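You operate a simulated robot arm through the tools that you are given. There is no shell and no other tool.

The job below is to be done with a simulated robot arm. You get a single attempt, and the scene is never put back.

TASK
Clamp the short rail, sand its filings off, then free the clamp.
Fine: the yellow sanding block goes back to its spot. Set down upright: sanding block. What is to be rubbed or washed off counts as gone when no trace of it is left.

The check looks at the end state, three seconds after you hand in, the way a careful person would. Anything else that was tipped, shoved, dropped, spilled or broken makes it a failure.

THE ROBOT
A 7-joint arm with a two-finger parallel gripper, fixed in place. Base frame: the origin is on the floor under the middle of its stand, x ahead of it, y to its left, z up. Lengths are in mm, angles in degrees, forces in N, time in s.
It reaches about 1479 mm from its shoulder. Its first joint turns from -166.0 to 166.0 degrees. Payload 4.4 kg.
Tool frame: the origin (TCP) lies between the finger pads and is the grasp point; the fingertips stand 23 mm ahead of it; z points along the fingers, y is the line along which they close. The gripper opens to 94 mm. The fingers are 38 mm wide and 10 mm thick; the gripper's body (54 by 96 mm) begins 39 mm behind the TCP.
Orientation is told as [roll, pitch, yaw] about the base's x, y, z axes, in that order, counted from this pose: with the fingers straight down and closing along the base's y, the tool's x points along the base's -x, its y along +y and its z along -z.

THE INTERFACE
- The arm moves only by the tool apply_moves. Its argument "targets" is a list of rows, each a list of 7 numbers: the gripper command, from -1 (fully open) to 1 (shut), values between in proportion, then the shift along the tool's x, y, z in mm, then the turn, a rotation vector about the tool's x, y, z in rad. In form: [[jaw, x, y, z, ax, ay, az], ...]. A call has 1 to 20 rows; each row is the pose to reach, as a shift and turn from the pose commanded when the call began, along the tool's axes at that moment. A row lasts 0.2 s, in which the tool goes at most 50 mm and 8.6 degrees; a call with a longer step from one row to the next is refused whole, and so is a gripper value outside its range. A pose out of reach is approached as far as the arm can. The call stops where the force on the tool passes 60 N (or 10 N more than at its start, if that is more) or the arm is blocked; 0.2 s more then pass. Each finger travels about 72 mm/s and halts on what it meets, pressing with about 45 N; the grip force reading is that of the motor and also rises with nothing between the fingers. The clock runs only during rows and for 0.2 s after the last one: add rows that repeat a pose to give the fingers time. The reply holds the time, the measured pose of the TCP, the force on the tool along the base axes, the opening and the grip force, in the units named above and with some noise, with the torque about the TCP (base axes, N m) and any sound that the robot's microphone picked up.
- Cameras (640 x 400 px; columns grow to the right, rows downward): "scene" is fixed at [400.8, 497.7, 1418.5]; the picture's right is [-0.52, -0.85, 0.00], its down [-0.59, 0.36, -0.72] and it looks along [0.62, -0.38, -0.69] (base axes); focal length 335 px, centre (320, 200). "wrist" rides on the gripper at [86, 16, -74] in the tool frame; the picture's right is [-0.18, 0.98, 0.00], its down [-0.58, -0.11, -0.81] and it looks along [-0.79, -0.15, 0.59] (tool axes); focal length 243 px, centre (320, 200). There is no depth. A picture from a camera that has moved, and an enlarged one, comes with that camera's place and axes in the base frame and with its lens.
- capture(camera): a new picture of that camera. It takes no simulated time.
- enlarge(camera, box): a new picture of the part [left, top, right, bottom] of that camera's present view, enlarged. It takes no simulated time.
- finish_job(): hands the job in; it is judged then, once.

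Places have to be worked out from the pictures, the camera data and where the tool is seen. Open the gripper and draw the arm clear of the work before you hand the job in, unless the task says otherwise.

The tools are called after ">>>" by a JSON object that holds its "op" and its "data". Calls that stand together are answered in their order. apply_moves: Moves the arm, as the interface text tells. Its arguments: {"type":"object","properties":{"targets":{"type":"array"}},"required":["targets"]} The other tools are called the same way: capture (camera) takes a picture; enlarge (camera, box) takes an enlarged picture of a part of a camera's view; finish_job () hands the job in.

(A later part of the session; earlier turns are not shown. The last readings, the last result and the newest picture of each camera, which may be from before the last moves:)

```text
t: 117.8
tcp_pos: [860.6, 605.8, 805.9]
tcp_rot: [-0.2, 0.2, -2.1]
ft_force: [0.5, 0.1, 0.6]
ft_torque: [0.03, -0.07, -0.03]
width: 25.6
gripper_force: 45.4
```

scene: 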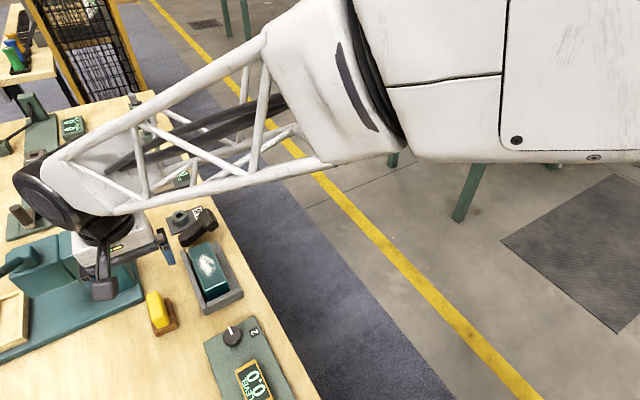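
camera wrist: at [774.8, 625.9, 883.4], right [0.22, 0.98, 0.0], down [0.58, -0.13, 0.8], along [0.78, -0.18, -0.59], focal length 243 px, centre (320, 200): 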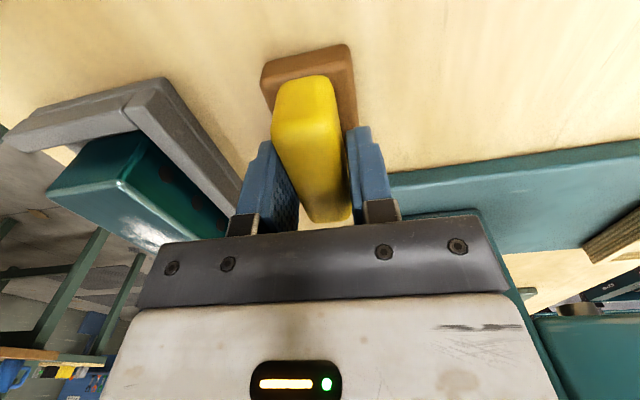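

Gripped at 25.6 mm with no side load; grasp pose is about (860.3, 605.8, 806.5), yaw −2.1°. I lift slightly to see whether the brown sole comes along.

>>> {"op": "apply_moves", "data": {"targets": [[0.7, 0, 0, -10, 0, 0, 0], [0.7, 0, 0, -20, 0, 0, 0], [0.7, 0, 0, -30, 0, 0, 0]]}}

>>> {"op": "capture", "data": {"camera": "wrist"}}

>>> {"op": "enlarge", "data": {"camera": "scene", "box": [90, 230, 240, 350]}}

```text
t: 118.6
tcp_pos: [862.6, 606.2, 836.9]
tcp_rot: [-0.2, 0.2, -2.1]
ft_force: [0.3, 0.8, -1.5]
ft_torque: [-0.02, -0.01, -0.03]
width: 25.1
gripper_force: 44.7
```

```text
taken
camera wrist: at [775.5, 626.5, 912.4], right [0.22, 0.98, 0.0], down [0.58, -0.13, 0.8], along [0.78, -0.18, -0.59], focal length 243 px, centre (320, 200)
```

wrist: 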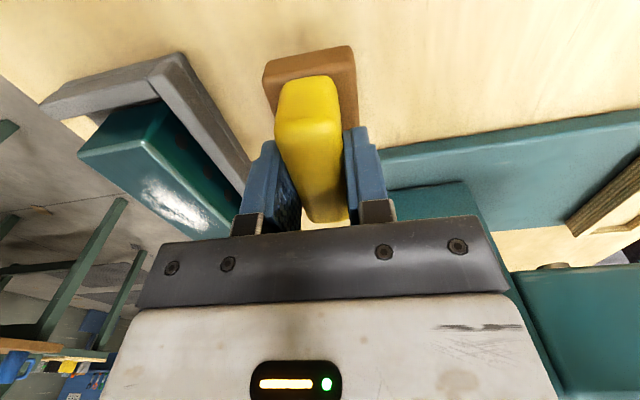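

```text
3.33 times, centred on (165, 290) of scene
camera zoom: at [400.8, 497.7, 1418.5], right [-0.52, -0.85, 0.0], down [-0.59, 0.36, -0.72], along [0.62, -0.38, -0.69], focal length 1115 px, centre (837, -100)
```

zoom: 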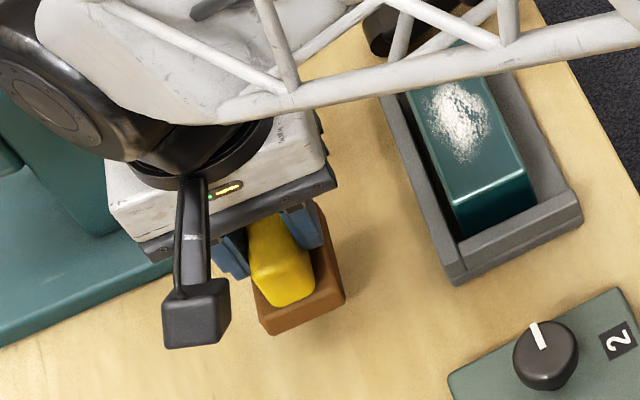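

The sole lifts with the grip as one piece, about 2 N. I'll raise it and carry it over the rail, then check alignment before lowering.

>>> {"op": "apply_moves", "data": {"targets": [[0.7, 0, 0, -40, 0, 0, 0], [0.7, 0, 0, -80, 0, 0, 0], [0.7, -6, -30, -80, 0, 0, 0], [0.7, -12, -62, -80, 0, 0, 0], [0.7, -18, -92, -80, 0, 0, 0], [0.7, -24, -122, -80, 0, 0, 0]]}}

>>> {"op": "capture", "data": {"camera": "wrist"}}

>>> {"op": "enlarge", "data": {"camera": "scene", "box": [130, 200, 280, 320]}}

```text
t: 120.0
tcp_pos: [881.7, 485.3, 917.8]
tcp_rot: [-0.2, 0.2, -1.9]
ft_force: [0.7, -0.5, -2.0]
ft_torque: [0.01, 0.04, -0.01]
width: 25.5
gripper_force: 44.8
```

```text
taken
camera wrist: at [794.7, 505.3, 994.1], right [0.22, 0.98, 0.0], down [0.58, -0.13, 0.8], along [0.78, -0.18, -0.59], focal length 243 px, centre (320, 200)
```

wrist: 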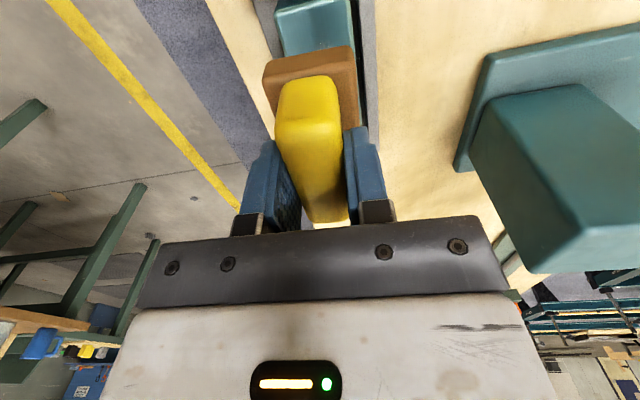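

```text
3.33 times, centred on (205, 260) of scene
camera zoom: at [400.8, 497.7, 1418.5], right [-0.52, -0.85, 0.0], down [-0.59, 0.36, -0.72], along [0.62, -0.38, -0.69], focal length 1115 px, centre (703, 0)
```

zoom: 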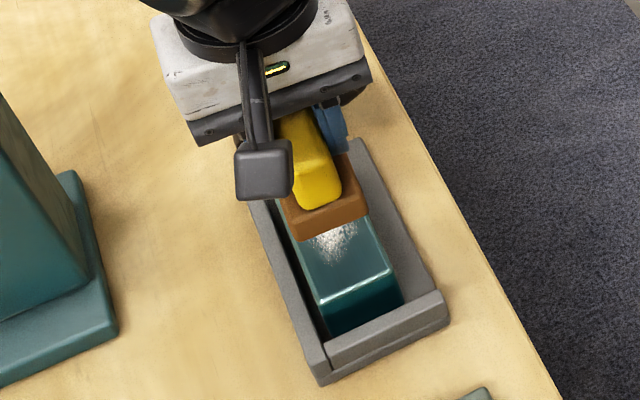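

Well aligned over the rail. I lower in small steps until I feel contact (expected around TCP z≈880).

>>> {"op": "apply_moves", "data": {"targets": [[0.7, 0, 0, 15, 0, 0, 0], [0.7, 0, 0, 26, 0, 0, 0]]}}

>>> {"op": "apply_moves", "data": {"targets": [[0.7, 0, 0, 3, 0, 0, 0], [0.7, 0, 0, 6, 0, 0, 0]]}}

>>> {"op": "apply_moves", "data": {"targets": [[0.7, 0, 0, 2, 0, 0, 0], [0.7, 0, 0, 4, 0, 0, 0]]}}

```text
t: 120.6
tcp_pos: [879.9, 485.8, 891.8]
tcp_rot: [-0.3, 0.2, -2.1]
ft_force: [0.1, -0.3, -1.2]
ft_torque: [-0.01, 0.01, 0.0]
width: 25.3
gripper_force: 45.0
```

```text
t: 121.2
tcp_pos: [879.9, 484.7, 885.9]
tcp_rot: [-0.2, 0.2, -2.0]
ft_force: [0.1, -0.3, -1.4]
ft_torque: [-0.04, 0.02, 0.01]
width: 25.6
gripper_force: 44.8
```

```text
t: 121.8
tcp_pos: [880.9, 485.3, 881.8]
tcp_rot: [-0.2, 0.2, -2.1]
ft_force: [0.0, -0.3, -1.5]
ft_torque: [0.03, -0.01, 0.0]
width: 25.5
gripper_force: 45.1
```

>>> {"op": "apply_moves", "data": {"targets": [[0.7, 0, 0, 1.5, 0, 0, 0], [0.7, 0, 0, 3, 0, 0, 0]]}}

>>> {"op": "apply_moves", "data": {"targets": [[0.7, 0, 0, 1.5, 0, 0, 0], [0.7, 0, 0, 3, 0, 0, 0]]}}

>>> {"op": "enlarge", "data": {"camera": "scene", "box": [150, 210, 270, 310]}}

```text
t: 122.4
tcp_pos: [880.1, 484.8, 878.2]
tcp_rot: [-0.2, 0.3, -2.0]
ft_force: [0.0, 0.3, -0.8]
ft_torque: [-0.01, 0.0, 0.03]
width: 25.3
gripper_force: 44.9
```

```text
t: 123.0
tcp_pos: [880.4, 485.7, 875.8]
tcp_rot: [-0.2, 0.2, -2.0]
ft_force: [-0.3, -0.3, -1.8]
ft_torque: [-0.04, -0.03, 0.0]
width: 25.7
gripper_force: 44.9
```

```text
4.00 times, centred on (210, 260) of scene
camera zoom: at [400.8, 497.7, 1418.5], right [-0.52, -0.85, 0.0], down [-0.59, 0.36, -0.72], along [0.62, -0.38, -0.69], focal length 1338 px, centre (760, -40)
```

zoom: 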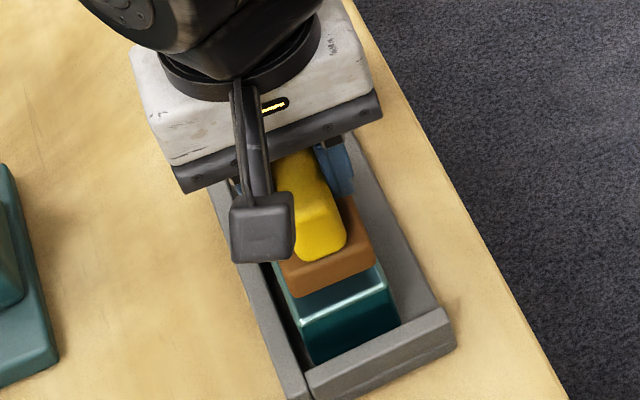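

No contact yet at 875.8; I continue in small steps.

>>> {"op": "apply_moves", "data": {"targets": [[0.7, 0, 0, 1.5, 0, 0, 0], [0.7, 0, 0, 3, 0, 0, 0]]}}

>>> {"op": "apply_moves", "data": {"targets": [[0.7, 0, 0, 1.5, 0, 0, 0], [0.7, 0, 0, 3, 0, 0, 0]]}}

>>> {"op": "apply_moves", "data": {"targets": [[0.7, 0, 0, 1.5, 0, 0, 0], [0.7, 0, 0, 3, 0, 0, 0]]}}

```text
t: 123.6
tcp_pos: [880.2, 485.4, 872.1]
tcp_rot: [-0.2, 0.2, -2.0]
ft_force: [-0.1, -0.4, -1.5]
ft_torque: [-0.04, 0.01, 0.01]
width: 25.4
gripper_force: 44.9
```

```text
t: 124.2
tcp_pos: [881.3, 485.7, 869.7]
tcp_rot: [-0.2, 0.2, -2.1]
ft_force: [0.2, 0.8, -1.1]
ft_torque: [-0.01, 0.0, -0.01]
width: 25.2
gripper_force: 44.7
```

```text
t: 124.8
tcp_pos: [879.5, 484.2, 866.2]
tcp_rot: [-0.2, 0.2, -2.2]
ft_force: [-0.1, 0.3, -1.6]
ft_torque: [0.0, -0.01, 0.0]
width: 25.3
gripper_force: 44.7
```

>>> {"op": "apply_moves", "data": {"targets": [[0.7, 0, 0, 1.5, 0, 0, 0], [0.7, 0, 0, 3, 0, 0, 0]]}}

>>> {"op": "apply_moves", "data": {"targets": [[0.7, 0, 0, 1.5, 0, 0, 0], [0.7, 0, 0, 3, 0, 0, 0]]}}

>>> {"op": "apply_moves", "data": {"targets": [[0.7, 0, 0, 1.5, 0, 0, 0], [0.7, 0, 0, 3, 0, 0, 0]]}}

>>> {"op": "enlarge", "data": {"camera": "scene", "box": [150, 210, 270, 310]}}

```text
t: 125.4
tcp_pos: [879.8, 484.7, 863.4]
tcp_rot: [-0.2, 0.2, -2.1]
ft_force: [-1.1, -2.0, 5.1]
ft_torque: [0.05, 0.06, 0.04]
width: 25.4
gripper_force: 44.9
```

```text
t: 126.0
tcp_pos: [882.5, 484.9, 863.1]
tcp_rot: [0.0, 0.0, -2.2]
ft_force: [-5.4, -2.7, 34.4]
ft_torque: [-0.06, 0.65, 0.08]
width: 25.7
gripper_force: 45.4
```

```text
t: 126.6
tcp_pos: [880.4, 485.0, 858.8]
tcp_rot: [0.0, 0.1, -2.1]
ft_force: [8.0, 1.9, 37.1]
ft_torque: [0.18, -0.28, -0.03]
width: 25.5
gripper_force: 44.5
```

```text
4.00 times, centred on (210, 260) of scene
camera zoom: at [400.8, 497.7, 1418.5], right [-0.52, -0.85, 0.0], down [-0.59, 0.36, -0.72], along [0.62, -0.38, -0.69], focal length 1338 px, centre (760, -40)
```

zoom: 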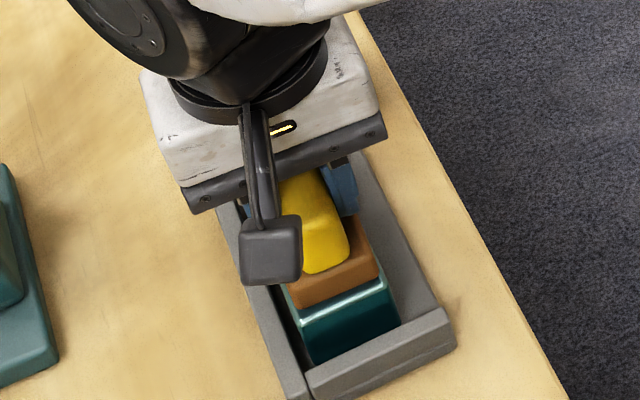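

Contact at TCP z≈863; pressing gave 37 N and the grip slid a few mm down the handle. I'll ease to a moderate pressure and then make short strokes along the rail.

>>> {"op": "apply_moves", "data": {"targets": [[0.75, 0, 0, -1.5, 0, 0, 0]]}}

>>> {"op": "apply_moves", "data": {"targets": [[0.75, -5, 0, 0, 0, 0, 0], [0.75, -10, 0, 0, 0, 0, 0], [0.75, -15, 0, 0, 0, 0, 0]]}}

>>> {"op": "enlarge", "data": {"camera": "scene", "box": [150, 210, 270, 310]}}

```text
t: 127.0
tcp_pos: [879.4, 486.1, 857.7]
tcp_rot: [-0.2, 0.2, -2.1]
ft_force: [10.2, 4.8, 29.1]
ft_torque: [0.31, -0.77, -0.01]
width: 25.6
gripper_force: 44.8
```

```text
t: 127.8
tcp_pos: [893.4, 483.2, 859.2]
tcp_rot: [-0.3, 0.3, -2.1]
ft_force: [-8.4, 1.0, 21.6]
ft_torque: [0.2, 0.05, 0.06]
width: 25.6
gripper_force: 44.7
```

```text
4.00 times, centred on (210, 260) of scene
camera zoom: at [400.8, 497.7, 1418.5], right [-0.52, -0.85, 0.0], down [-0.59, 0.36, -0.72], along [0.62, -0.38, -0.69], focal length 1338 px, centre (760, -40)
```

zoom: 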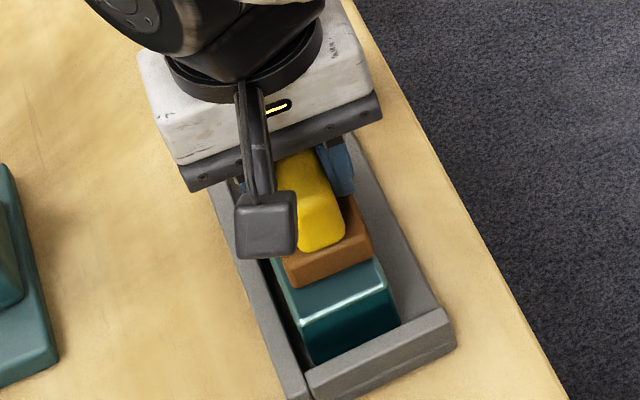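

The rail holds still while the block slides, with about 22 N normal and 8 N drag. I continue with back-and-forth strokes over the whole filings patch.

>>> {"op": "apply_moves", "data": {"targets": [[0.75, -8, 0, 0, 0, 0, 0], [0.75, -15, 0, 0, 0, 0, 0], [0.75, -6, 0, 0, 0, 0, 0], [0.75, 4, 0, 0, 0, 0, 0], [0.75, 14, 0, 0, 0, 0, 0], [0.75, 24, 0, 0, 0, 0, 0], [0.75, 14, 2, 0, 0, 0, 0], [0.75, 4, 3, 0, 0, 0, 0], [0.75, -6, 3, 0, 0, 0, 0], [0.75, -15, 3, 0, 0, 0, 0], [0.75, -6, 0, 0, 0, 0, 0], [0.75, 4, -3, 0, 0, 0, 0], [0.75, 14, -3, 0, 0, 0, 0], [0.75, 24, -3, 0, 0, 0, 0], [0.75, 14, 0, 0, 0, 0, 0], [0.75, 4, 0, 0, 0, 0, 0], [0.75, -6, 0, 0, 0, 0, 0], [0.75, -15, 0, 0, 0, 0, 0]]}}

>>> {"op": "enlarge", "data": {"camera": "scene", "box": [150, 210, 270, 310]}}

>>> {"op": "capture", "data": {"camera": "wrist"}}

```text
t: 131.6
tcp_pos: [910.0, 485.5, 858.6]
tcp_rot: [-0.2, 0.3, -2.0]
ft_force: [-4.1, -0.5, 11.0]
ft_torque: [0.12, 0.17, 0.02]
width: 25.5
gripper_force: 45.3
```

```text
4.00 times, centred on (210, 260) of scene
camera zoom: at [400.8, 497.7, 1418.5], right [-0.52, -0.85, 0.0], down [-0.59, 0.36, -0.72], along [0.62, -0.38, -0.69], focal length 1338 px, centre (760, -40)
```

zoom: 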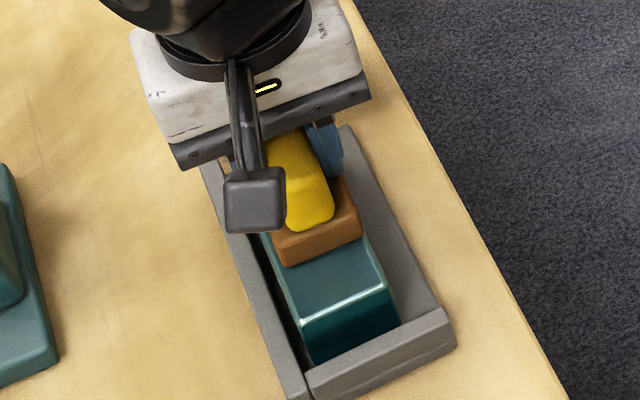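

```text
taken
camera wrist: at [823.8, 503.5, 935.4], right [0.22, 0.98, 0.0], down [0.58, -0.13, 0.8], along [0.78, -0.18, -0.59], focal length 243 px, centre (320, 200)
```

wrist: 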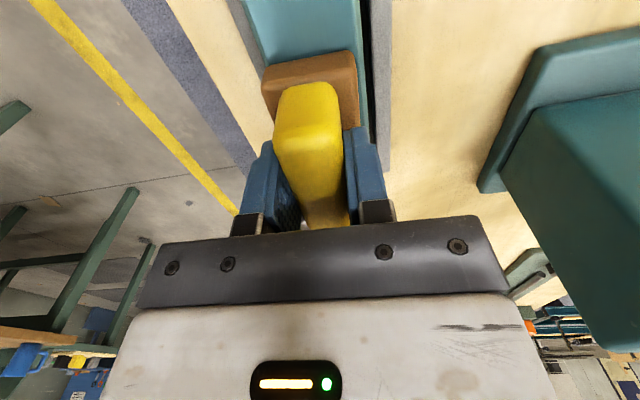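

The uncovered part looks clean. I'll add a little pressure and a few more strokes, then lift and inspect.

>>> {"op": "apply_moves", "data": {"targets": [[0.75, 10, 0, 1, 0, 0, 0], [0.75, 20, -3, 1, 0, 0, 0], [0.75, 30, -5, 1, 0, 0, 0], [0.75, 40, -5, 1, 0, 0, 0], [0.75, 30, -5, 1, 0, 0, 0], [0.75, 20, -5, 1, 0, 0, 0], [0.75, 10, -5, 1, 0, 0, 0], [0.75, 0, -5, 1, 0, 0, 0], [0.75, 0, 0, 1, 0, 0, 0], [0.75, 0, 3, 1, 0, 0, 0], [0.75, 10, 3, 1, 0, 0, 0], [0.75, 20, 3, 1, 0, 0, 0], [0.75, 30, 3, 1, 0, 0, 0], [0.75, 40, 3, 1, 0, 0, 0], [0.75, 30, 0, 1, 0, 0, 0], [0.75, 20, 0, 0, 0, 0, 0], [0.75, 20, 0, -20, 0, 0, 0], [0.75, 20, 0, -45, 0, 0, 0]]}}

>>> {"op": "capture", "data": {"camera": "wrist"}}

>>> {"op": "enlarge", "data": {"camera": "scene", "box": [150, 210, 270, 310]}}

```text
t: 135.4
tcp_pos: [888.1, 483.5, 902.1]
tcp_rot: [-0.3, 0.3, -2.1]
ft_force: [0.0, 0.5, -2.2]
ft_torque: [0.01, 0.03, -0.01]
width: 25.3
gripper_force: 45.0
```

```text
taken
camera wrist: at [803.4, 503.5, 980.2], right [0.22, 0.98, -0.01], down [0.58, -0.13, 0.8], along [0.78, -0.18, -0.6], focal length 243 px, centre (320, 200)
```

wrist: 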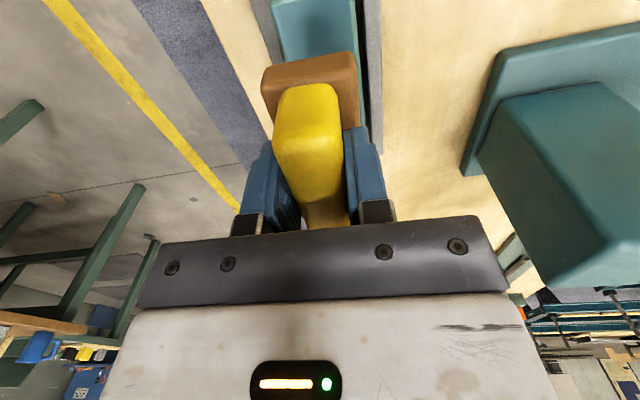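

```text
4.00 times, centred on (210, 260) of scene
camera zoom: at [400.8, 497.7, 1418.5], right [-0.52, -0.85, 0.0], down [-0.59, 0.36, -0.72], along [0.62, -0.38, -0.69], focal length 1338 px, centre (760, -40)
```

zoom: 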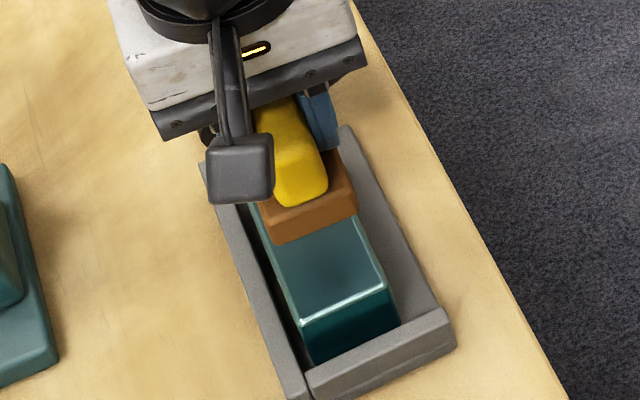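

The block is up. I carry it back over toward its spot at a safe height so the whole rail can be inspected.

>>> {"op": "apply_moves", "data": {"targets": [[0.75, 4, 0, -20, 0, 0, 0], [0.75, 10, 30, -20, 0, 0, 0], [0.75, 18, 62, -10, 0, 0, 0], [0.75, 26, 92, 0, 0, 0, 0], [0.75, 34, 122, 10, 0, 0, 0]]}}

>>> {"op": "capture", "data": {"camera": "scene"}}

>>> {"op": "enlarge", "data": {"camera": "scene", "box": [160, 220, 270, 320]}}

>>> {"op": "capture", "data": {"camera": "wrist"}}

```text
t: 136.6
tcp_pos: [862.8, 604.4, 894.4]
tcp_rot: [-0.1, 0.1, -2.1]
ft_force: [-0.4, 0.1, -1.7]
ft_torque: [-0.02, 0.0, 0.0]
width: 25.6
gripper_force: 45.3
```

```text
taken
```

scene: 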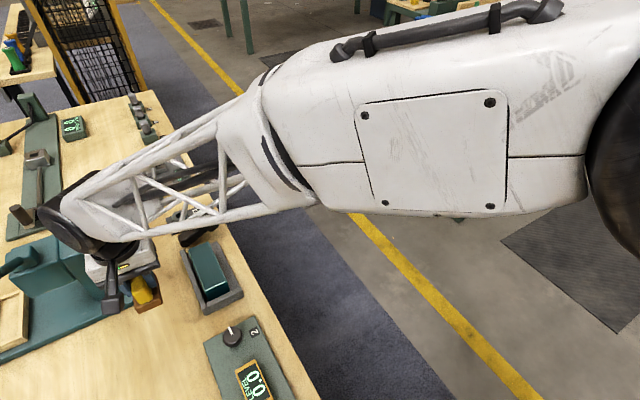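

```text
4.00 times, centred on (215, 270) of scene
camera zoom: at [400.8, 497.7, 1418.5], right [-0.52, -0.85, 0.0], down [-0.59, 0.36, -0.72], along [0.62, -0.38, -0.69], focal length 1338 px, centre (740, -80)
```

zoom: 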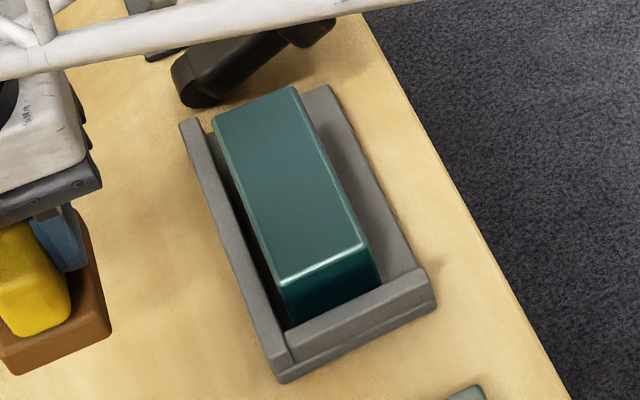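

```text
taken
camera wrist: at [775.8, 625.0, 971.6], right [0.22, 0.98, 0.0], down [0.58, -0.13, 0.8], along [0.78, -0.18, -0.59], focal length 243 px, centre (320, 200)
```

wrist: 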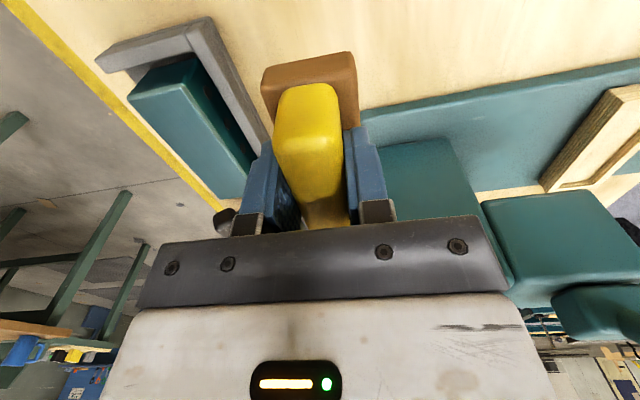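

The rail looks clean; I zoom in further for any trace before putting the block down.

>>> {"op": "enlarge", "data": {"camera": "scene", "box": [180, 232, 240, 300]}}

>>> {"op": "enlarge", "data": {"camera": "wrist", "box": [80, 0, 280, 200]}}

```text
5.88 times, centred on (210, 266) of scene
camera zoom: at [400.8, 497.7, 1418.5], right [-0.52, -0.85, 0.0], down [-0.59, 0.36, -0.72], along [0.62, -0.38, -0.69], focal length 1968 px, centre (967, -188)
```

zoom: 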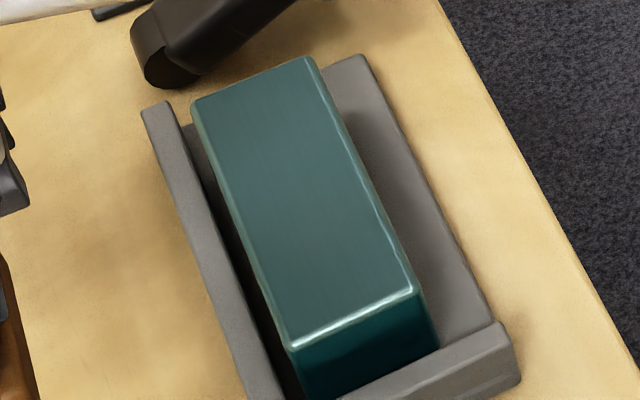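

```text
2.00 times, centred on (180, 100) of wrist
camera zoom: at [775.8, 625.0, 971.6], right [0.22, 0.98, 0.0], down [0.58, -0.13, 0.8], along [0.78, -0.18, -0.59], focal length 485 px, centre (600, 400)
```

zoom: 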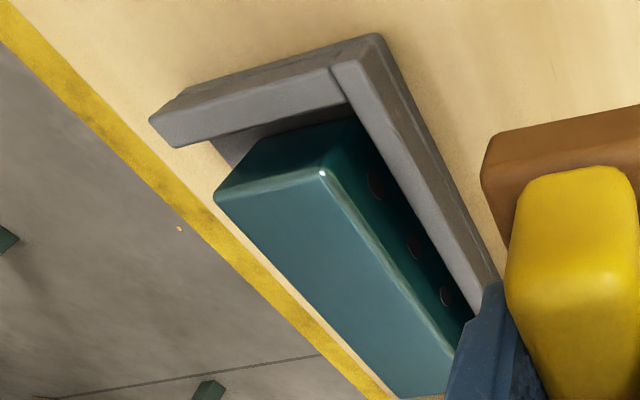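

No trace of filings is left. Now I lower the block back onto its spot along the same x, y and yaw as the grasp, slowing near the table.

>>> {"op": "apply_moves", "data": {"targets": [[0.75, 0, 0, 25, 0, 0, 0], [0.75, 0, 0, 50, 0, 0, 0], [0.75, 0, 0, 70, 0, 0, 0], [0.75, 0, 0, 80, 0, 0, 0]]}}

>>> {"op": "apply_moves", "data": {"targets": [[0.75, 0, 0, 3, 0, 0, 0], [0.75, 0, 0, 6, 0, 0, 0]]}}

>>> {"op": "apply_moves", "data": {"targets": [[0.75, 0, 0, 1, 0, 0, 0], [0.75, 0, 0, 2, 0, 0, 0]]}}

```text
t: 137.6
tcp_pos: [861.2, 608.1, 813.2]
tcp_rot: [-0.2, 0.2, -2.1]
ft_force: [0.0, 0.5, -1.0]
ft_torque: [-0.03, -0.01, 0.03]
width: 25.7
gripper_force: 45.3
```

```text
t: 138.2
tcp_pos: [860.2, 608.4, 808.3]
tcp_rot: [-0.3, 0.2, -2.1]
ft_force: [-0.2, 1.4, -0.4]
ft_torque: [0.02, -0.01, -0.02]
width: 25.4
gripper_force: 45.1
```

```text
t: 138.8
tcp_pos: [860.0, 606.8, 804.4]
tcp_rot: [-0.3, 0.2, -2.1]
ft_force: [0.5, 0.1, -0.9]
ft_torque: [0.01, -0.01, -0.01]
width: 25.3
gripper_force: 45.5
```

>>> {"op": "apply_moves", "data": {"targets": [[0.75, 0, 0, 1, 0, 0, 0], [0.75, 0, 0, 2, 0, 0, 0]]}}

>>> {"op": "apply_moves", "data": {"targets": [[0.75, 0, 0, 1, 0, 0, 0], [0.75, 0, 0, 1.5, 0, 0, 0]]}}

>>> {"op": "enlarge", "data": {"camera": "scene", "box": [90, 230, 240, 350]}}

```text
t: 139.4
tcp_pos: [860.1, 605.1, 803.3]
tcp_rot: [-0.2, 0.2, -2.1]
ft_force: [1.6, 0.3, -1.5]
ft_torque: [0.02, -0.03, 0.03]
width: 25.4
gripper_force: 45.3
```

```text
t: 140.0
tcp_pos: [860.2, 607.6, 801.4]
tcp_rot: [-0.1, 0.3, -2.2]
ft_force: [-0.6, -0.2, -1.4]
ft_torque: [0.01, -0.01, 0.02]
width: 25.6
gripper_force: 45.1
```

```text
3.33 times, centred on (165, 290) of scene
camera zoom: at [400.8, 497.7, 1418.5], right [-0.52, -0.85, 0.0], down [-0.59, 0.36, -0.72], along [0.62, -0.38, -0.69], focal length 1115 px, centre (837, -100)
```

zoom: 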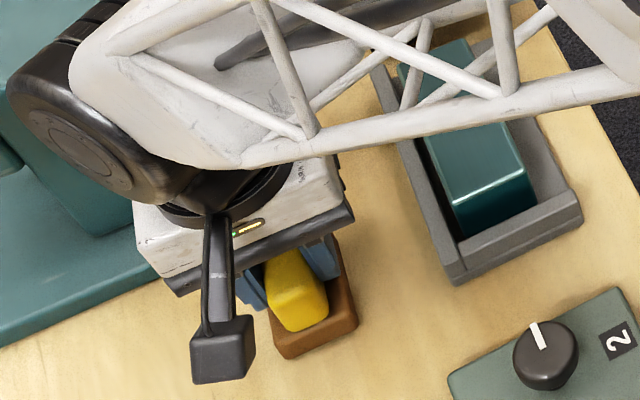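

I compare with the untouched picture at the same zoom to check the position before letting go.

>>> {"op": "enlarge", "data": {"camera": "scene", "box": [120, 270, 210, 345]}}

```text
5.33 times, centred on (165, 308) of scene
camera zoom: at [400.8, 497.7, 1418.5], right [-0.52, -0.85, 0.0], down [-0.59, 0.36, -0.72], along [0.62, -0.38, -0.69], focal length 1784 px, centre (1147, -373)
```

zoom: 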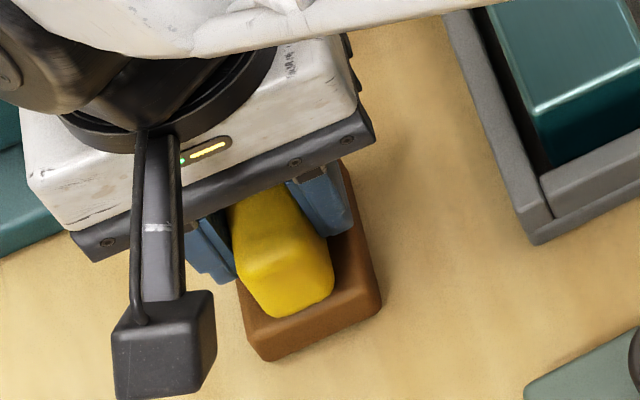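

The gripper is where it was, but the block appears about 4–5 mm toward +y relative to the original picture, so the independent fingers probably drifted while sanding. I'll find table contact first, then correct.

>>> {"op": "apply_moves", "data": {"targets": [[0.75, 0, 0, 1, 0, 0, 0], [0.75, 0, 0, 1.5, 0, 0, 0]]}}

>>> {"op": "apply_moves", "data": {"targets": [[0.75, 0, 0, 1, 0, 0, 0], [0.75, 0, 0, 1.5, 0, 0, 0]]}}

>>> {"op": "enlarge", "data": {"camera": "scene", "box": [120, 270, 210, 345]}}

>>> {"op": "capture", "data": {"camera": "wrist"}}

```text
t: 140.6
tcp_pos: [860.9, 607.0, 801.5]
tcp_rot: [-0.2, 0.2, -2.1]
ft_force: [-0.3, -1.0, 0.3]
ft_torque: [0.01, -0.04, -0.01]
width: 25.4
gripper_force: 45.2
```

```text
t: 141.2
tcp_pos: [861.2, 607.4, 801.5]
tcp_rot: [0.0, 0.1, -2.1]
ft_force: [0.1, -5.4, 17.6]
ft_torque: [-0.03, 0.34, 0.11]
width: 25.3
gripper_force: 45.4
```

```text
5.33 times, centred on (165, 308) of scene
camera zoom: at [400.8, 497.7, 1418.5], right [-0.52, -0.85, 0.0], down [-0.59, 0.36, -0.72], along [0.62, -0.38, -0.69], focal length 1784 px, centre (1147, -373)
```

zoom: 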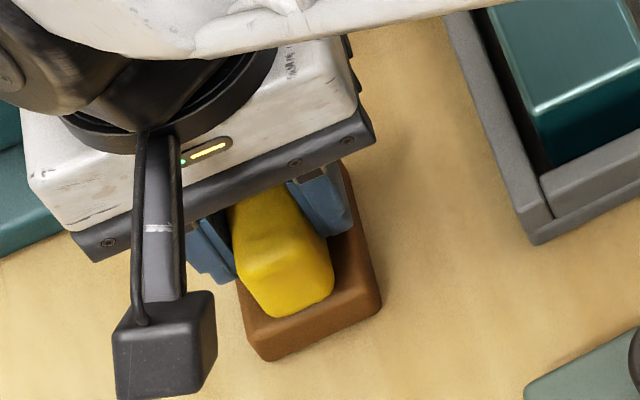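

```text
taken
camera wrist: at [774.6, 627.5, 877.1], right [0.22, 0.98, 0.0], down [0.58, -0.13, 0.81], along [0.79, -0.18, -0.59], focal length 243 px, centre (320, 200)
```

wrist: 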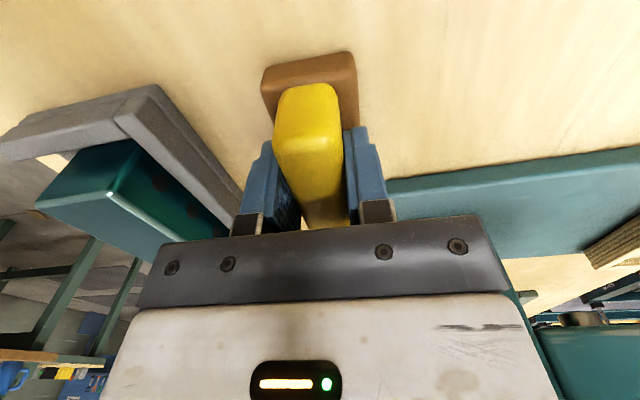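

It's on the table now (17 N). The corners sit about 4 mm toward +y (and about 1–2 mm in +x) from the original, so I lift slightly, shift back, and set down lightly.

>>> {"op": "apply_moves", "data": {"targets": [[0.75, 0, 0, -4, 0, 0, 0], [0.75, 1, -3.7, -4, 0, 0, 0], [0.75, 1, -3.7, -2, 0, 0, 0], [0.75, 1, -3.7, -1, 0, 0, 0]]}}

>>> {"op": "enlarge", "data": {"camera": "scene", "box": [120, 270, 210, 345]}}

```text
t: 142.2
tcp_pos: [859.6, 603.1, 800.9]
tcp_rot: [-0.2, 0.2, -2.1]
ft_force: [-2.3, -0.6, 5.9]
ft_torque: [0.15, 0.06, 0.02]
width: 25.2
gripper_force: 44.8
```

```text
5.33 times, centred on (165, 308) of scene
camera zoom: at [400.8, 497.7, 1418.5], right [-0.52, -0.85, 0.0], down [-0.59, 0.36, -0.72], along [0.62, -0.38, -0.69], focal length 1784 px, centre (1147, -373)
```

zoom: 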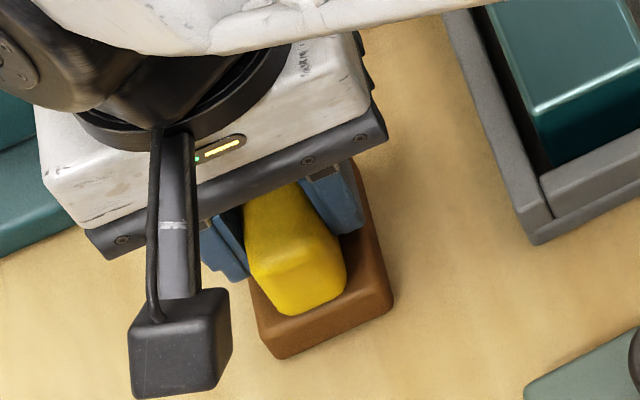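

The corners now match the original picture to within 1–2 mm. I release gently and rise straight up.

>>> {"op": "apply_moves", "data": {"targets": [[0.6, 0, 0, 0, 0, 0, 0], [0.4, 0, 0, 0, 0, 0, 0], [0.1, 0, 0, 0, 0, 0, 0], [-0.2, 0, 0, 0, 0, 0, 0], [-0.2, 0, 0, -15, 0, 0, 0], [-0.2, 0, 0, -40, 0, 0, 0], [-0.2, 0, 0, -80, 0, 0, 0]]}}

>>> {"op": "capture", "data": {"camera": "wrist"}}

>>> {"op": "enlarge", "data": {"camera": "scene", "box": [120, 270, 210, 345]}}

```text
t: 143.8
tcp_pos: [861.6, 603.2, 878.8]
tcp_rot: [-0.2, 0.4, -2.0]
ft_force: [-0.3, 0.6, -0.3]
ft_torque: [0.0, 0.01, -0.04]
width: 56.3
gripper_force: 0.0
```

```text
taken
camera wrist: at [775.4, 623.1, 955.6], right [0.22, 0.98, -0.01], down [0.58, -0.13, 0.8], along [0.78, -0.18, -0.59], focal length 243 px, centre (320, 200)
```

wrist: 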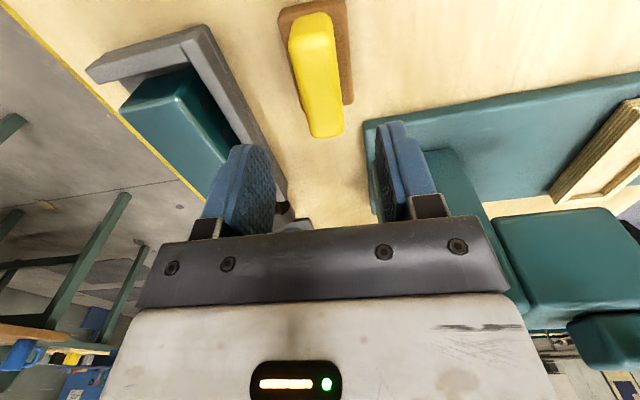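

```text
5.33 times, centred on (165, 308) of scene
camera zoom: at [400.8, 497.7, 1418.5], right [-0.52, -0.85, 0.0], down [-0.59, 0.36, -0.72], along [0.62, -0.38, -0.69], focal length 1784 px, centre (1147, -373)
```

zoom: 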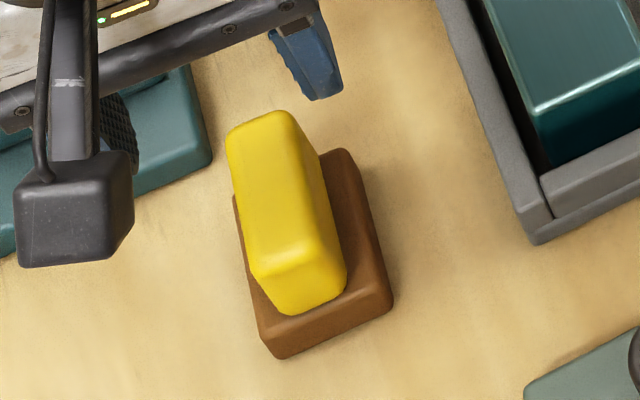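

The block stands upright on its spot, within about 2–3 mm of the original. Next is freeing the clamp: I'll go over to the lever and look at where its head is now.

>>> {"op": "apply_moves", "data": {"targets": [[-0.2, -5, -5, -40, 0, 0, -0.01], [-0.6, -35, -35, -75, 0, 0, -0.02], [-1, -70, -70, -90, 0, 0, -0.035], [-1, -105, -105, -90, 0, 0, -0.035], [-1, -135, -140, -90, 0, 0, -0.035], [-1, -160, -165, -90, 0, 0, -0.035]]}}

>>> {"op": "capture", "data": {"camera": "wrist"}}

>>> {"op": "enlarge", "data": {"camera": "wrist", "box": [240, 0, 420, 140]}}

>>> {"op": "enlarge", "data": {"camera": "scene", "box": [120, 270, 210, 345]}}

```text
refused: row 2 steps farther than a row can; nothing moved
```

```text
taken
camera wrist: at [775.4, 623.1, 955.6], right [0.22, 0.98, -0.01], down [0.58, -0.13, 0.8], along [0.78, -0.18, -0.59], focal length 243 px, centre (320, 200)
```

wrist: 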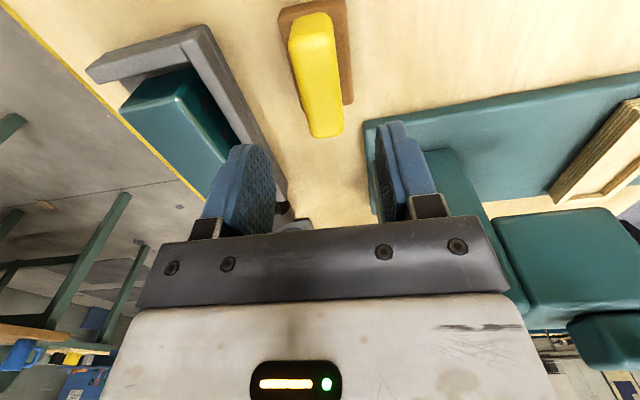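

```text
2.86 times, centred on (330, 70) of wrist
camera zoom: at [775.4, 623.1, 955.6], right [0.22, 0.98, -0.01], down [0.58, -0.13, 0.8], along [0.78, -0.18, -0.59], focal length 693 px, centre (291, 571)
```

zoom: 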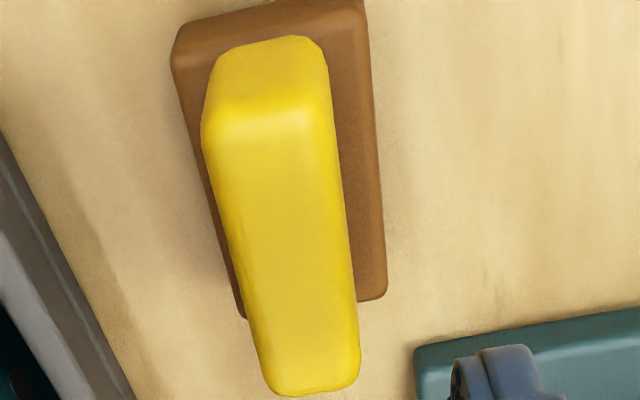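

```text
5.33 times, centred on (165, 308) of scene
camera zoom: at [400.8, 497.7, 1418.5], right [-0.52, -0.85, 0.0], down [-0.59, 0.36, -0.72], along [0.62, -0.38, -0.69], focal length 1784 px, centre (1147, -373)
```

zoom: 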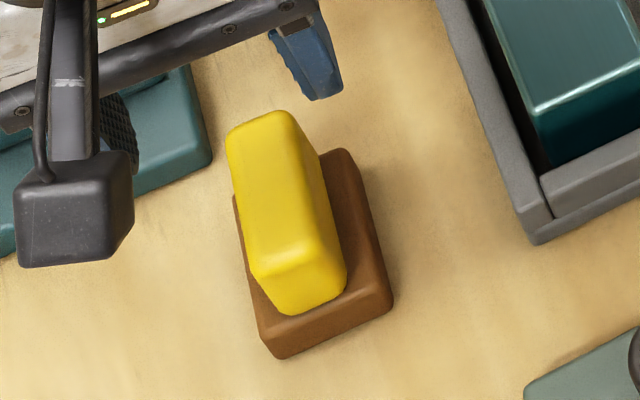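

One step was over the limit, so I resend it with smaller steps.

>>> {"op": "apply_moves", "data": {"targets": [[-0.2, -5, -5, -40, 0, 0, 0], [-0.6, -25, -25, -70, 0, 0, -0.01], [-1, -50, -50, -85, 0, 0, -0.02], [-1, -78, -78, -90, 0, 0, -0.03], [-1, -106, -106, -90, 0, 0, -0.035], [-1, -134, -136, -90, 0, 0, -0.035], [-1, -160, -165, -90, 0, 0, -0.035]]}}

>>> {"op": "capture", "data": {"camera": "wrist"}}

>>> {"op": "enlarge", "data": {"camera": "wrist", "box": [240, 0, 420, 140]}}

>>> {"op": "enlarge", "data": {"camera": "scene", "box": [140, 170, 260, 260]}}

```text
t: 145.4
tcp_pos: [1013.4, 434.6, 972.2]
tcp_rot: [-0.1, 0.2, 0.0]
ft_force: [-0.3, 0.4, 0.1]
ft_torque: [-0.01, 0.0, -0.03]
width: 93.8
gripper_force: 0.1
```

```text
taken
camera wrist: at [927.0, 450.7, 1047.6], right [0.18, 0.98, 0.0], down [0.58, -0.11, 0.81], along [0.79, -0.15, -0.59], focal length 243 px, centre (320, 200)
```

wrist: 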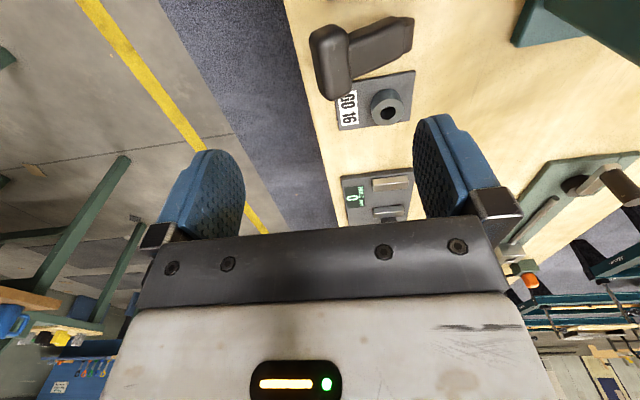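

```text
2.86 times, centred on (330, 70) of wrist
camera zoom: at [927.0, 450.7, 1047.6], right [0.18, 0.98, 0.0], down [0.58, -0.11, 0.81], along [0.79, -0.15, -0.59], focal length 693 px, centre (291, 571)
```

zoom: 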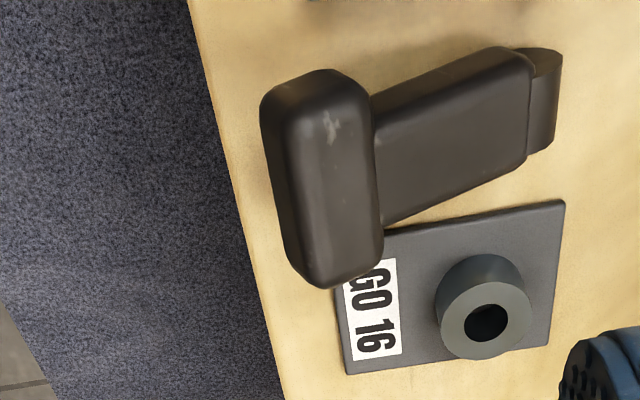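

```text
4.44 times, centred on (200, 215) of scene
camera zoom: at [400.8, 497.7, 1418.5], right [-0.52, -0.85, 0.0], down [-0.59, 0.36, -0.72], along [0.62, -0.38, -0.69], focal length 1487 px, centre (853, 133)
```

zoom: 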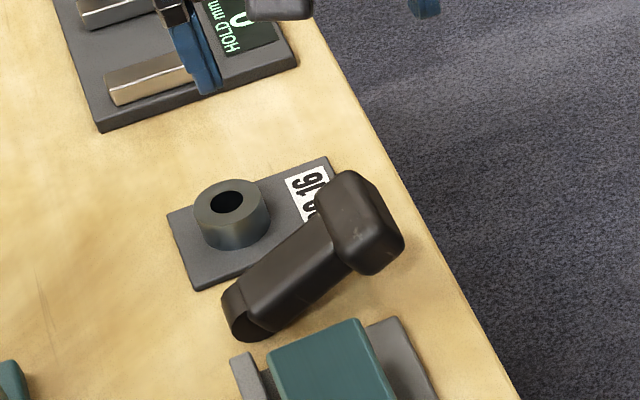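

The lever's head is at about (1040, 437, 803), long side along x. I'll turn the gripper 90° so the fingers hold the head by its x-end faces; then the head can pivot between the pads while I swing it back up.

>>> {"op": "apply_moves", "data": {"targets": [[-1, 0, 0, 0, 0, 0, -0.143], [-1, 0, 0, 0, 0, 0, -0.286], [-1, 0, 0, 0, 0, 0, -0.428], [-1, 0, 0, 0, 0, 0, -0.571], [-1, 0, 0, 0, 0, 0, -0.714], [-1, 0, 0, 0, 0, 0, -0.857], [-1, 0, 0, 0, 0, 0, -1.0], [-0.9, 0, 0, 0, 0, 0, -1.142], [-0.8, 0, 0, 0, 0, 0, -1.285], [-0.66, -15, 0, 0, 0, 0, -1.428], [-0.66, -27, 2, 0, 0, 0, -1.571]]}}

>>> {"op": "capture", "data": {"camera": "wrist"}}

>>> {"op": "enlarge", "data": {"camera": "scene", "box": [130, 160, 270, 270]}}

```text
t: 147.8
tcp_pos: [1042.0, 435.1, 970.5]
tcp_rot: [0.2, 0.3, 90.0]
ft_force: [1.2, -0.9, 0.9]
ft_torque: [-0.01, 0.02, 0.03]
width: 77.9
gripper_force: 0.0
```

```text
taken
camera wrist: at [1025.2, 349.5, 1046.6], right [-0.98, 0.18, 0.0], down [0.11, 0.58, 0.8], along [0.15, 0.79, -0.59], focal length 243 px, centre (320, 200)
```

wrist: 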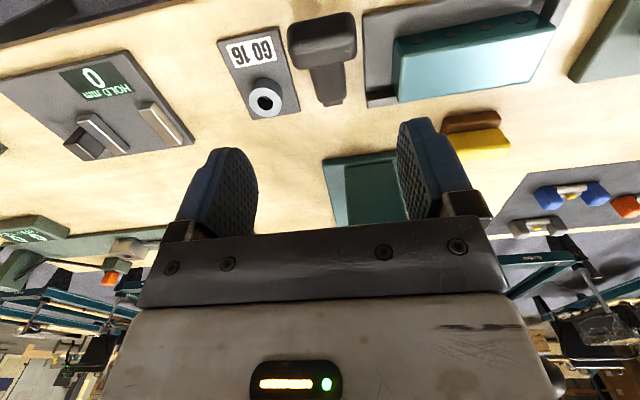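

```text
3.64 times, centred on (200, 215) of scene
camera zoom: at [400.8, 497.7, 1418.5], right [-0.52, -0.85, 0.0], down [-0.59, 0.36, -0.72], along [0.62, -0.38, -0.69], focal length 1217 px, centre (756, 146)
```

zoom: 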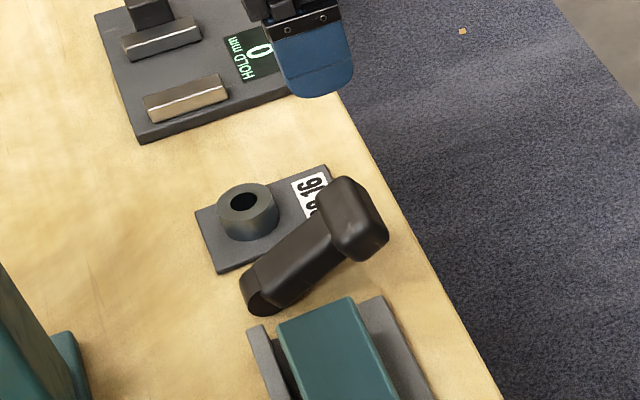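

Centred: head x≈1010–1070, fingers 78 mm apart. I lower in two stages and check clearance.

>>> {"op": "apply_moves", "data": {"targets": [[-0.66, -2, 1, 40, 0, 0, 0], [-0.66, -2, 1, 80, 0, 0, 0], [-0.66, -2, 1, 120, 0, 0, 0]]}}

>>> {"op": "capture", "data": {"camera": "wrist"}}

>>> {"op": "enlarge", "data": {"camera": "scene", "box": [130, 160, 270, 270]}}

```text
t: 148.6
tcp_pos: [1040.8, 437.8, 851.2]
tcp_rot: [0.1, 0.2, 90.0]
ft_force: [0.4, 0.4, 1.0]
ft_torque: [-0.01, 0.01, -0.01]
width: 77.8
gripper_force: 0.1
```

```text
taken
camera wrist: at [1023.8, 351.9, 926.9], right [-0.98, 0.18, 0.0], down [0.11, 0.58, 0.8], along [0.15, 0.79, -0.59], focal length 243 px, centre (320, 200)
```

wrist: 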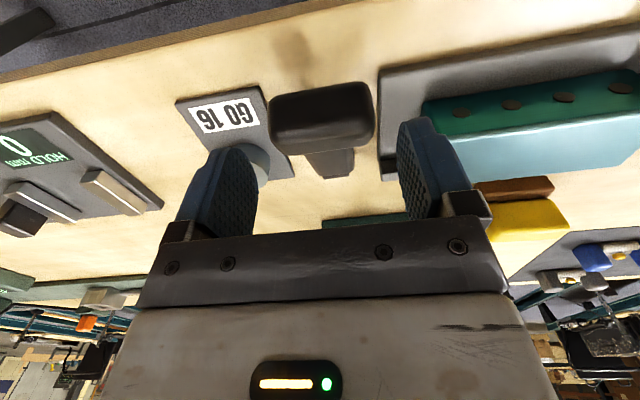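

```text
3.64 times, centred on (200, 215) of scene
camera zoom: at [400.8, 497.7, 1418.5], right [-0.52, -0.85, 0.0], down [-0.59, 0.36, -0.72], along [0.62, -0.38, -0.69], focal length 1217 px, centre (756, 146)
```

zoom: 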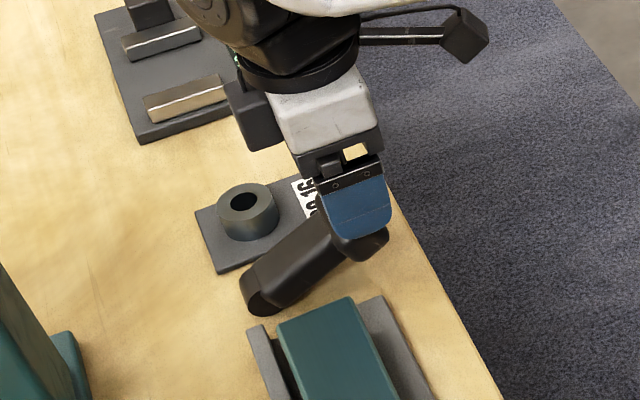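

>>> {"op": "apply_moves", "data": {"targets": [[-0.66, 0, 0, 15, 0, 0, 0], [-0.66, 0, 0, 30, 0, 0, 0], [-0.66, 0, 0, 43, 0, 0, 0], [-0.5, 0, 0, 43, 0, 0, 0], [-0.35, 0, 0, 43, 0, 0, 0], [-0.25, 0, 0, 43, 0, 0, 0]]}}

>>> {"op": "capture", "data": {"camera": "wrist"}}

```text
t: 150.0
tcp_pos: [1040.1, 436.9, 806.5]
tcp_rot: [0.2, 0.1, 90.0]
ft_force: [0.7, 0.8, -0.5]
ft_torque: [-0.04, -0.15, 0.01]
width: 59.9
gripper_force: 45.2
```

```text
taken
camera wrist: at [1023.5, 351.5, 882.6], right [-0.98, 0.18, 0.0], down [0.11, 0.58, 0.8], along [0.15, 0.79, -0.59], focal length 243 px, centre (320, 200)
```

wrist: 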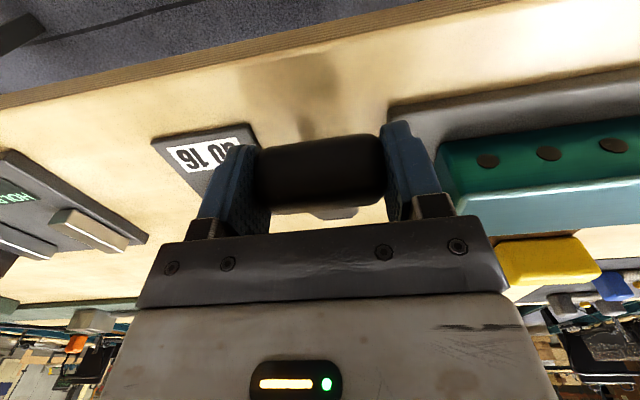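

Held at 60 mm across the head. Now I swing it back along the arc about its foot, up and toward +y, watching the force.

>>> {"op": "apply_moves", "data": {"targets": [[-0.25, -5.4, 0, -7.2, 0, 0, 0], [-0.25, -10, 0, -12.5, 0, 0, 0], [-0.25, -15.3, 0, -17.1, 0, 0, 0]]}}

>>> {"op": "apply_moves", "data": {"targets": [[-0.25, -6, 0, -4.5, 0, 0, 0], [-0.25, -11.5, 0, -8, 0, 0, 0], [-0.25, -18, 0, -11.3, 0, 0, 0], [-0.25, -24.2, 0, -14, 0, 0, 0]]}}

>>> {"op": "enlarge", "data": {"camera": "scene", "box": [130, 160, 270, 270]}}

```text
t: 150.8
tcp_pos: [1040.0, 453.7, 825.7]
tcp_rot: [0.1, 0.3, 89.9]
ft_force: [4.4, -1.2, 0.6]
ft_torque: [0.04, -0.11, 0.0]
width: 60.8
gripper_force: 2.3
```

```text
t: 151.8
tcp_pos: [1039.9, 476.1, 838.2]
tcp_rot: [0.1, 0.1, 90.0]
ft_force: [0.1, 0.2, 0.1]
ft_torque: [-0.01, 0.02, -0.01]
width: 58.7
gripper_force: 0.0
```

```text
3.64 times, centred on (200, 215) of scene
camera zoom: at [400.8, 497.7, 1418.5], right [-0.52, -0.85, 0.0], down [-0.59, 0.36, -0.72], along [0.62, -0.38, -0.69], focal length 1217 px, centre (756, 146)
```

zoom: 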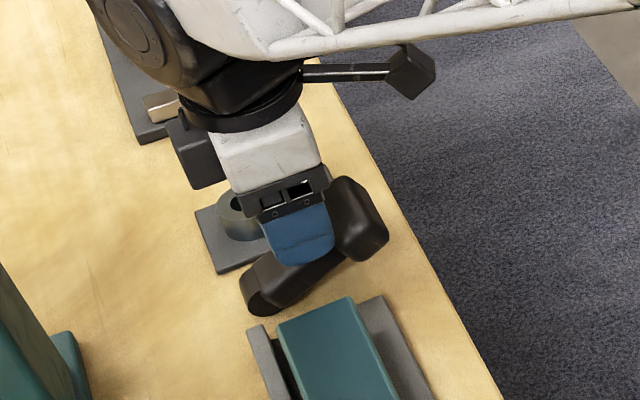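

The head slipped out because my jaw command was barely tighter than the head. I'll open, go back, and grip it again with a firmer closing command.

>>> {"op": "apply_moves", "data": {"targets": [[-0.66, 0, 0, 0, 0, 0, 0], [-0.66, 0, 0, -20, 0, 0, 0], [-0.66, 20, 0, -20, 0, 0, 0], [-0.66, 39.5, 0, -10, 0, 0, 0], [-0.66, 39.5, 0, 10, 0, 0, 0], [-0.66, 39.5, 0, 30, 0, 0, 0], [-0.3, 39.5, 0, 30, 0, 0, 0], [0, 39.5, 0, 30, 0, 0, 0], [0.3, 39.5, 0, 30, 0, 0, 0]]}}

>>> {"op": "capture", "data": {"camera": "wrist"}}

```text
t: 153.8
tcp_pos: [1039.9, 437.1, 806.0]
tcp_rot: [0.0, 0.2, 89.8]
ft_force: [49.2, 10.0, -12.0]
ft_torque: [-0.51, -0.54, 0.23]
width: 59.8
gripper_force: 45.0
```

```text
taken
camera wrist: at [1023.3, 352.0, 882.9], right [-0.98, 0.18, 0.0], down [0.11, 0.58, 0.8], along [0.15, 0.79, -0.59], focal length 243 px, centre (320, 200)
```

wrist: 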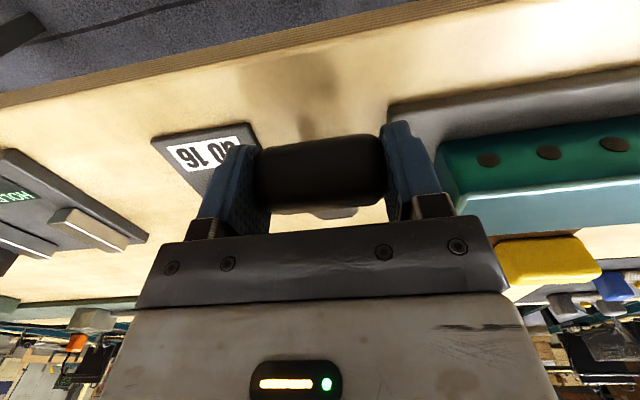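

The new grip shows a 49 N sideways load in x, so it's off-centre. I shift slightly in x to balance it.

>>> {"op": "apply_moves", "data": {"targets": [[0.3, 0, -2, 0, 0, 0, 0]]}}

>>> {"op": "apply_moves", "data": {"targets": [[0.3, 0, -2, 0, 0, 0, 0]]}}

```text
t: 154.2
tcp_pos: [1039.7, 437.7, 806.5]
tcp_rot: [0.3, 0.3, 90.0]
ft_force: [-0.9, -4.3, 1.9]
ft_torque: [0.13, -0.72, -0.16]
width: 60.0
gripper_force: 44.9
```

```text
t: 154.6
tcp_pos: [1040.3, 438.2, 807.0]
tcp_rot: [0.5, 0.2, 90.0]
ft_force: [-26.0, -8.7, 11.9]
ft_torque: [0.66, 0.13, 0.13]
width: 59.6
gripper_force: 44.8
stopped in row 1: the force on the tool passed its limit at 69 N (the readings are from after the stop); the commanded pose is now the measured one
```

>>> {"op": "apply_moves", "data": {"targets": [[0.3, 0, 0.7, 0, 0, 0, 0]]}}

>>> {"op": "apply_moves", "data": {"targets": [[0.3, -3, 0, -4, 0, 0, 0], [0.3, -5.4, 0, -7.2, 0, 0, 0]]}}

```text
t: 155.0
tcp_pos: [1040.1, 438.0, 806.4]
tcp_rot: [0.5, 0.4, 90.1]
ft_force: [-17.6, -4.3, 10.8]
ft_torque: [0.63, 0.36, 0.16]
width: 59.8
gripper_force: 44.9
```

```text
t: 155.6
tcp_pos: [1040.5, 442.3, 810.1]
tcp_rot: [0.6, 0.4, 90.1]
ft_force: [-13.4, -23.7, -7.2]
ft_torque: [-1.24, -0.49, -0.01]
width: 60.1
gripper_force: 45.0
```

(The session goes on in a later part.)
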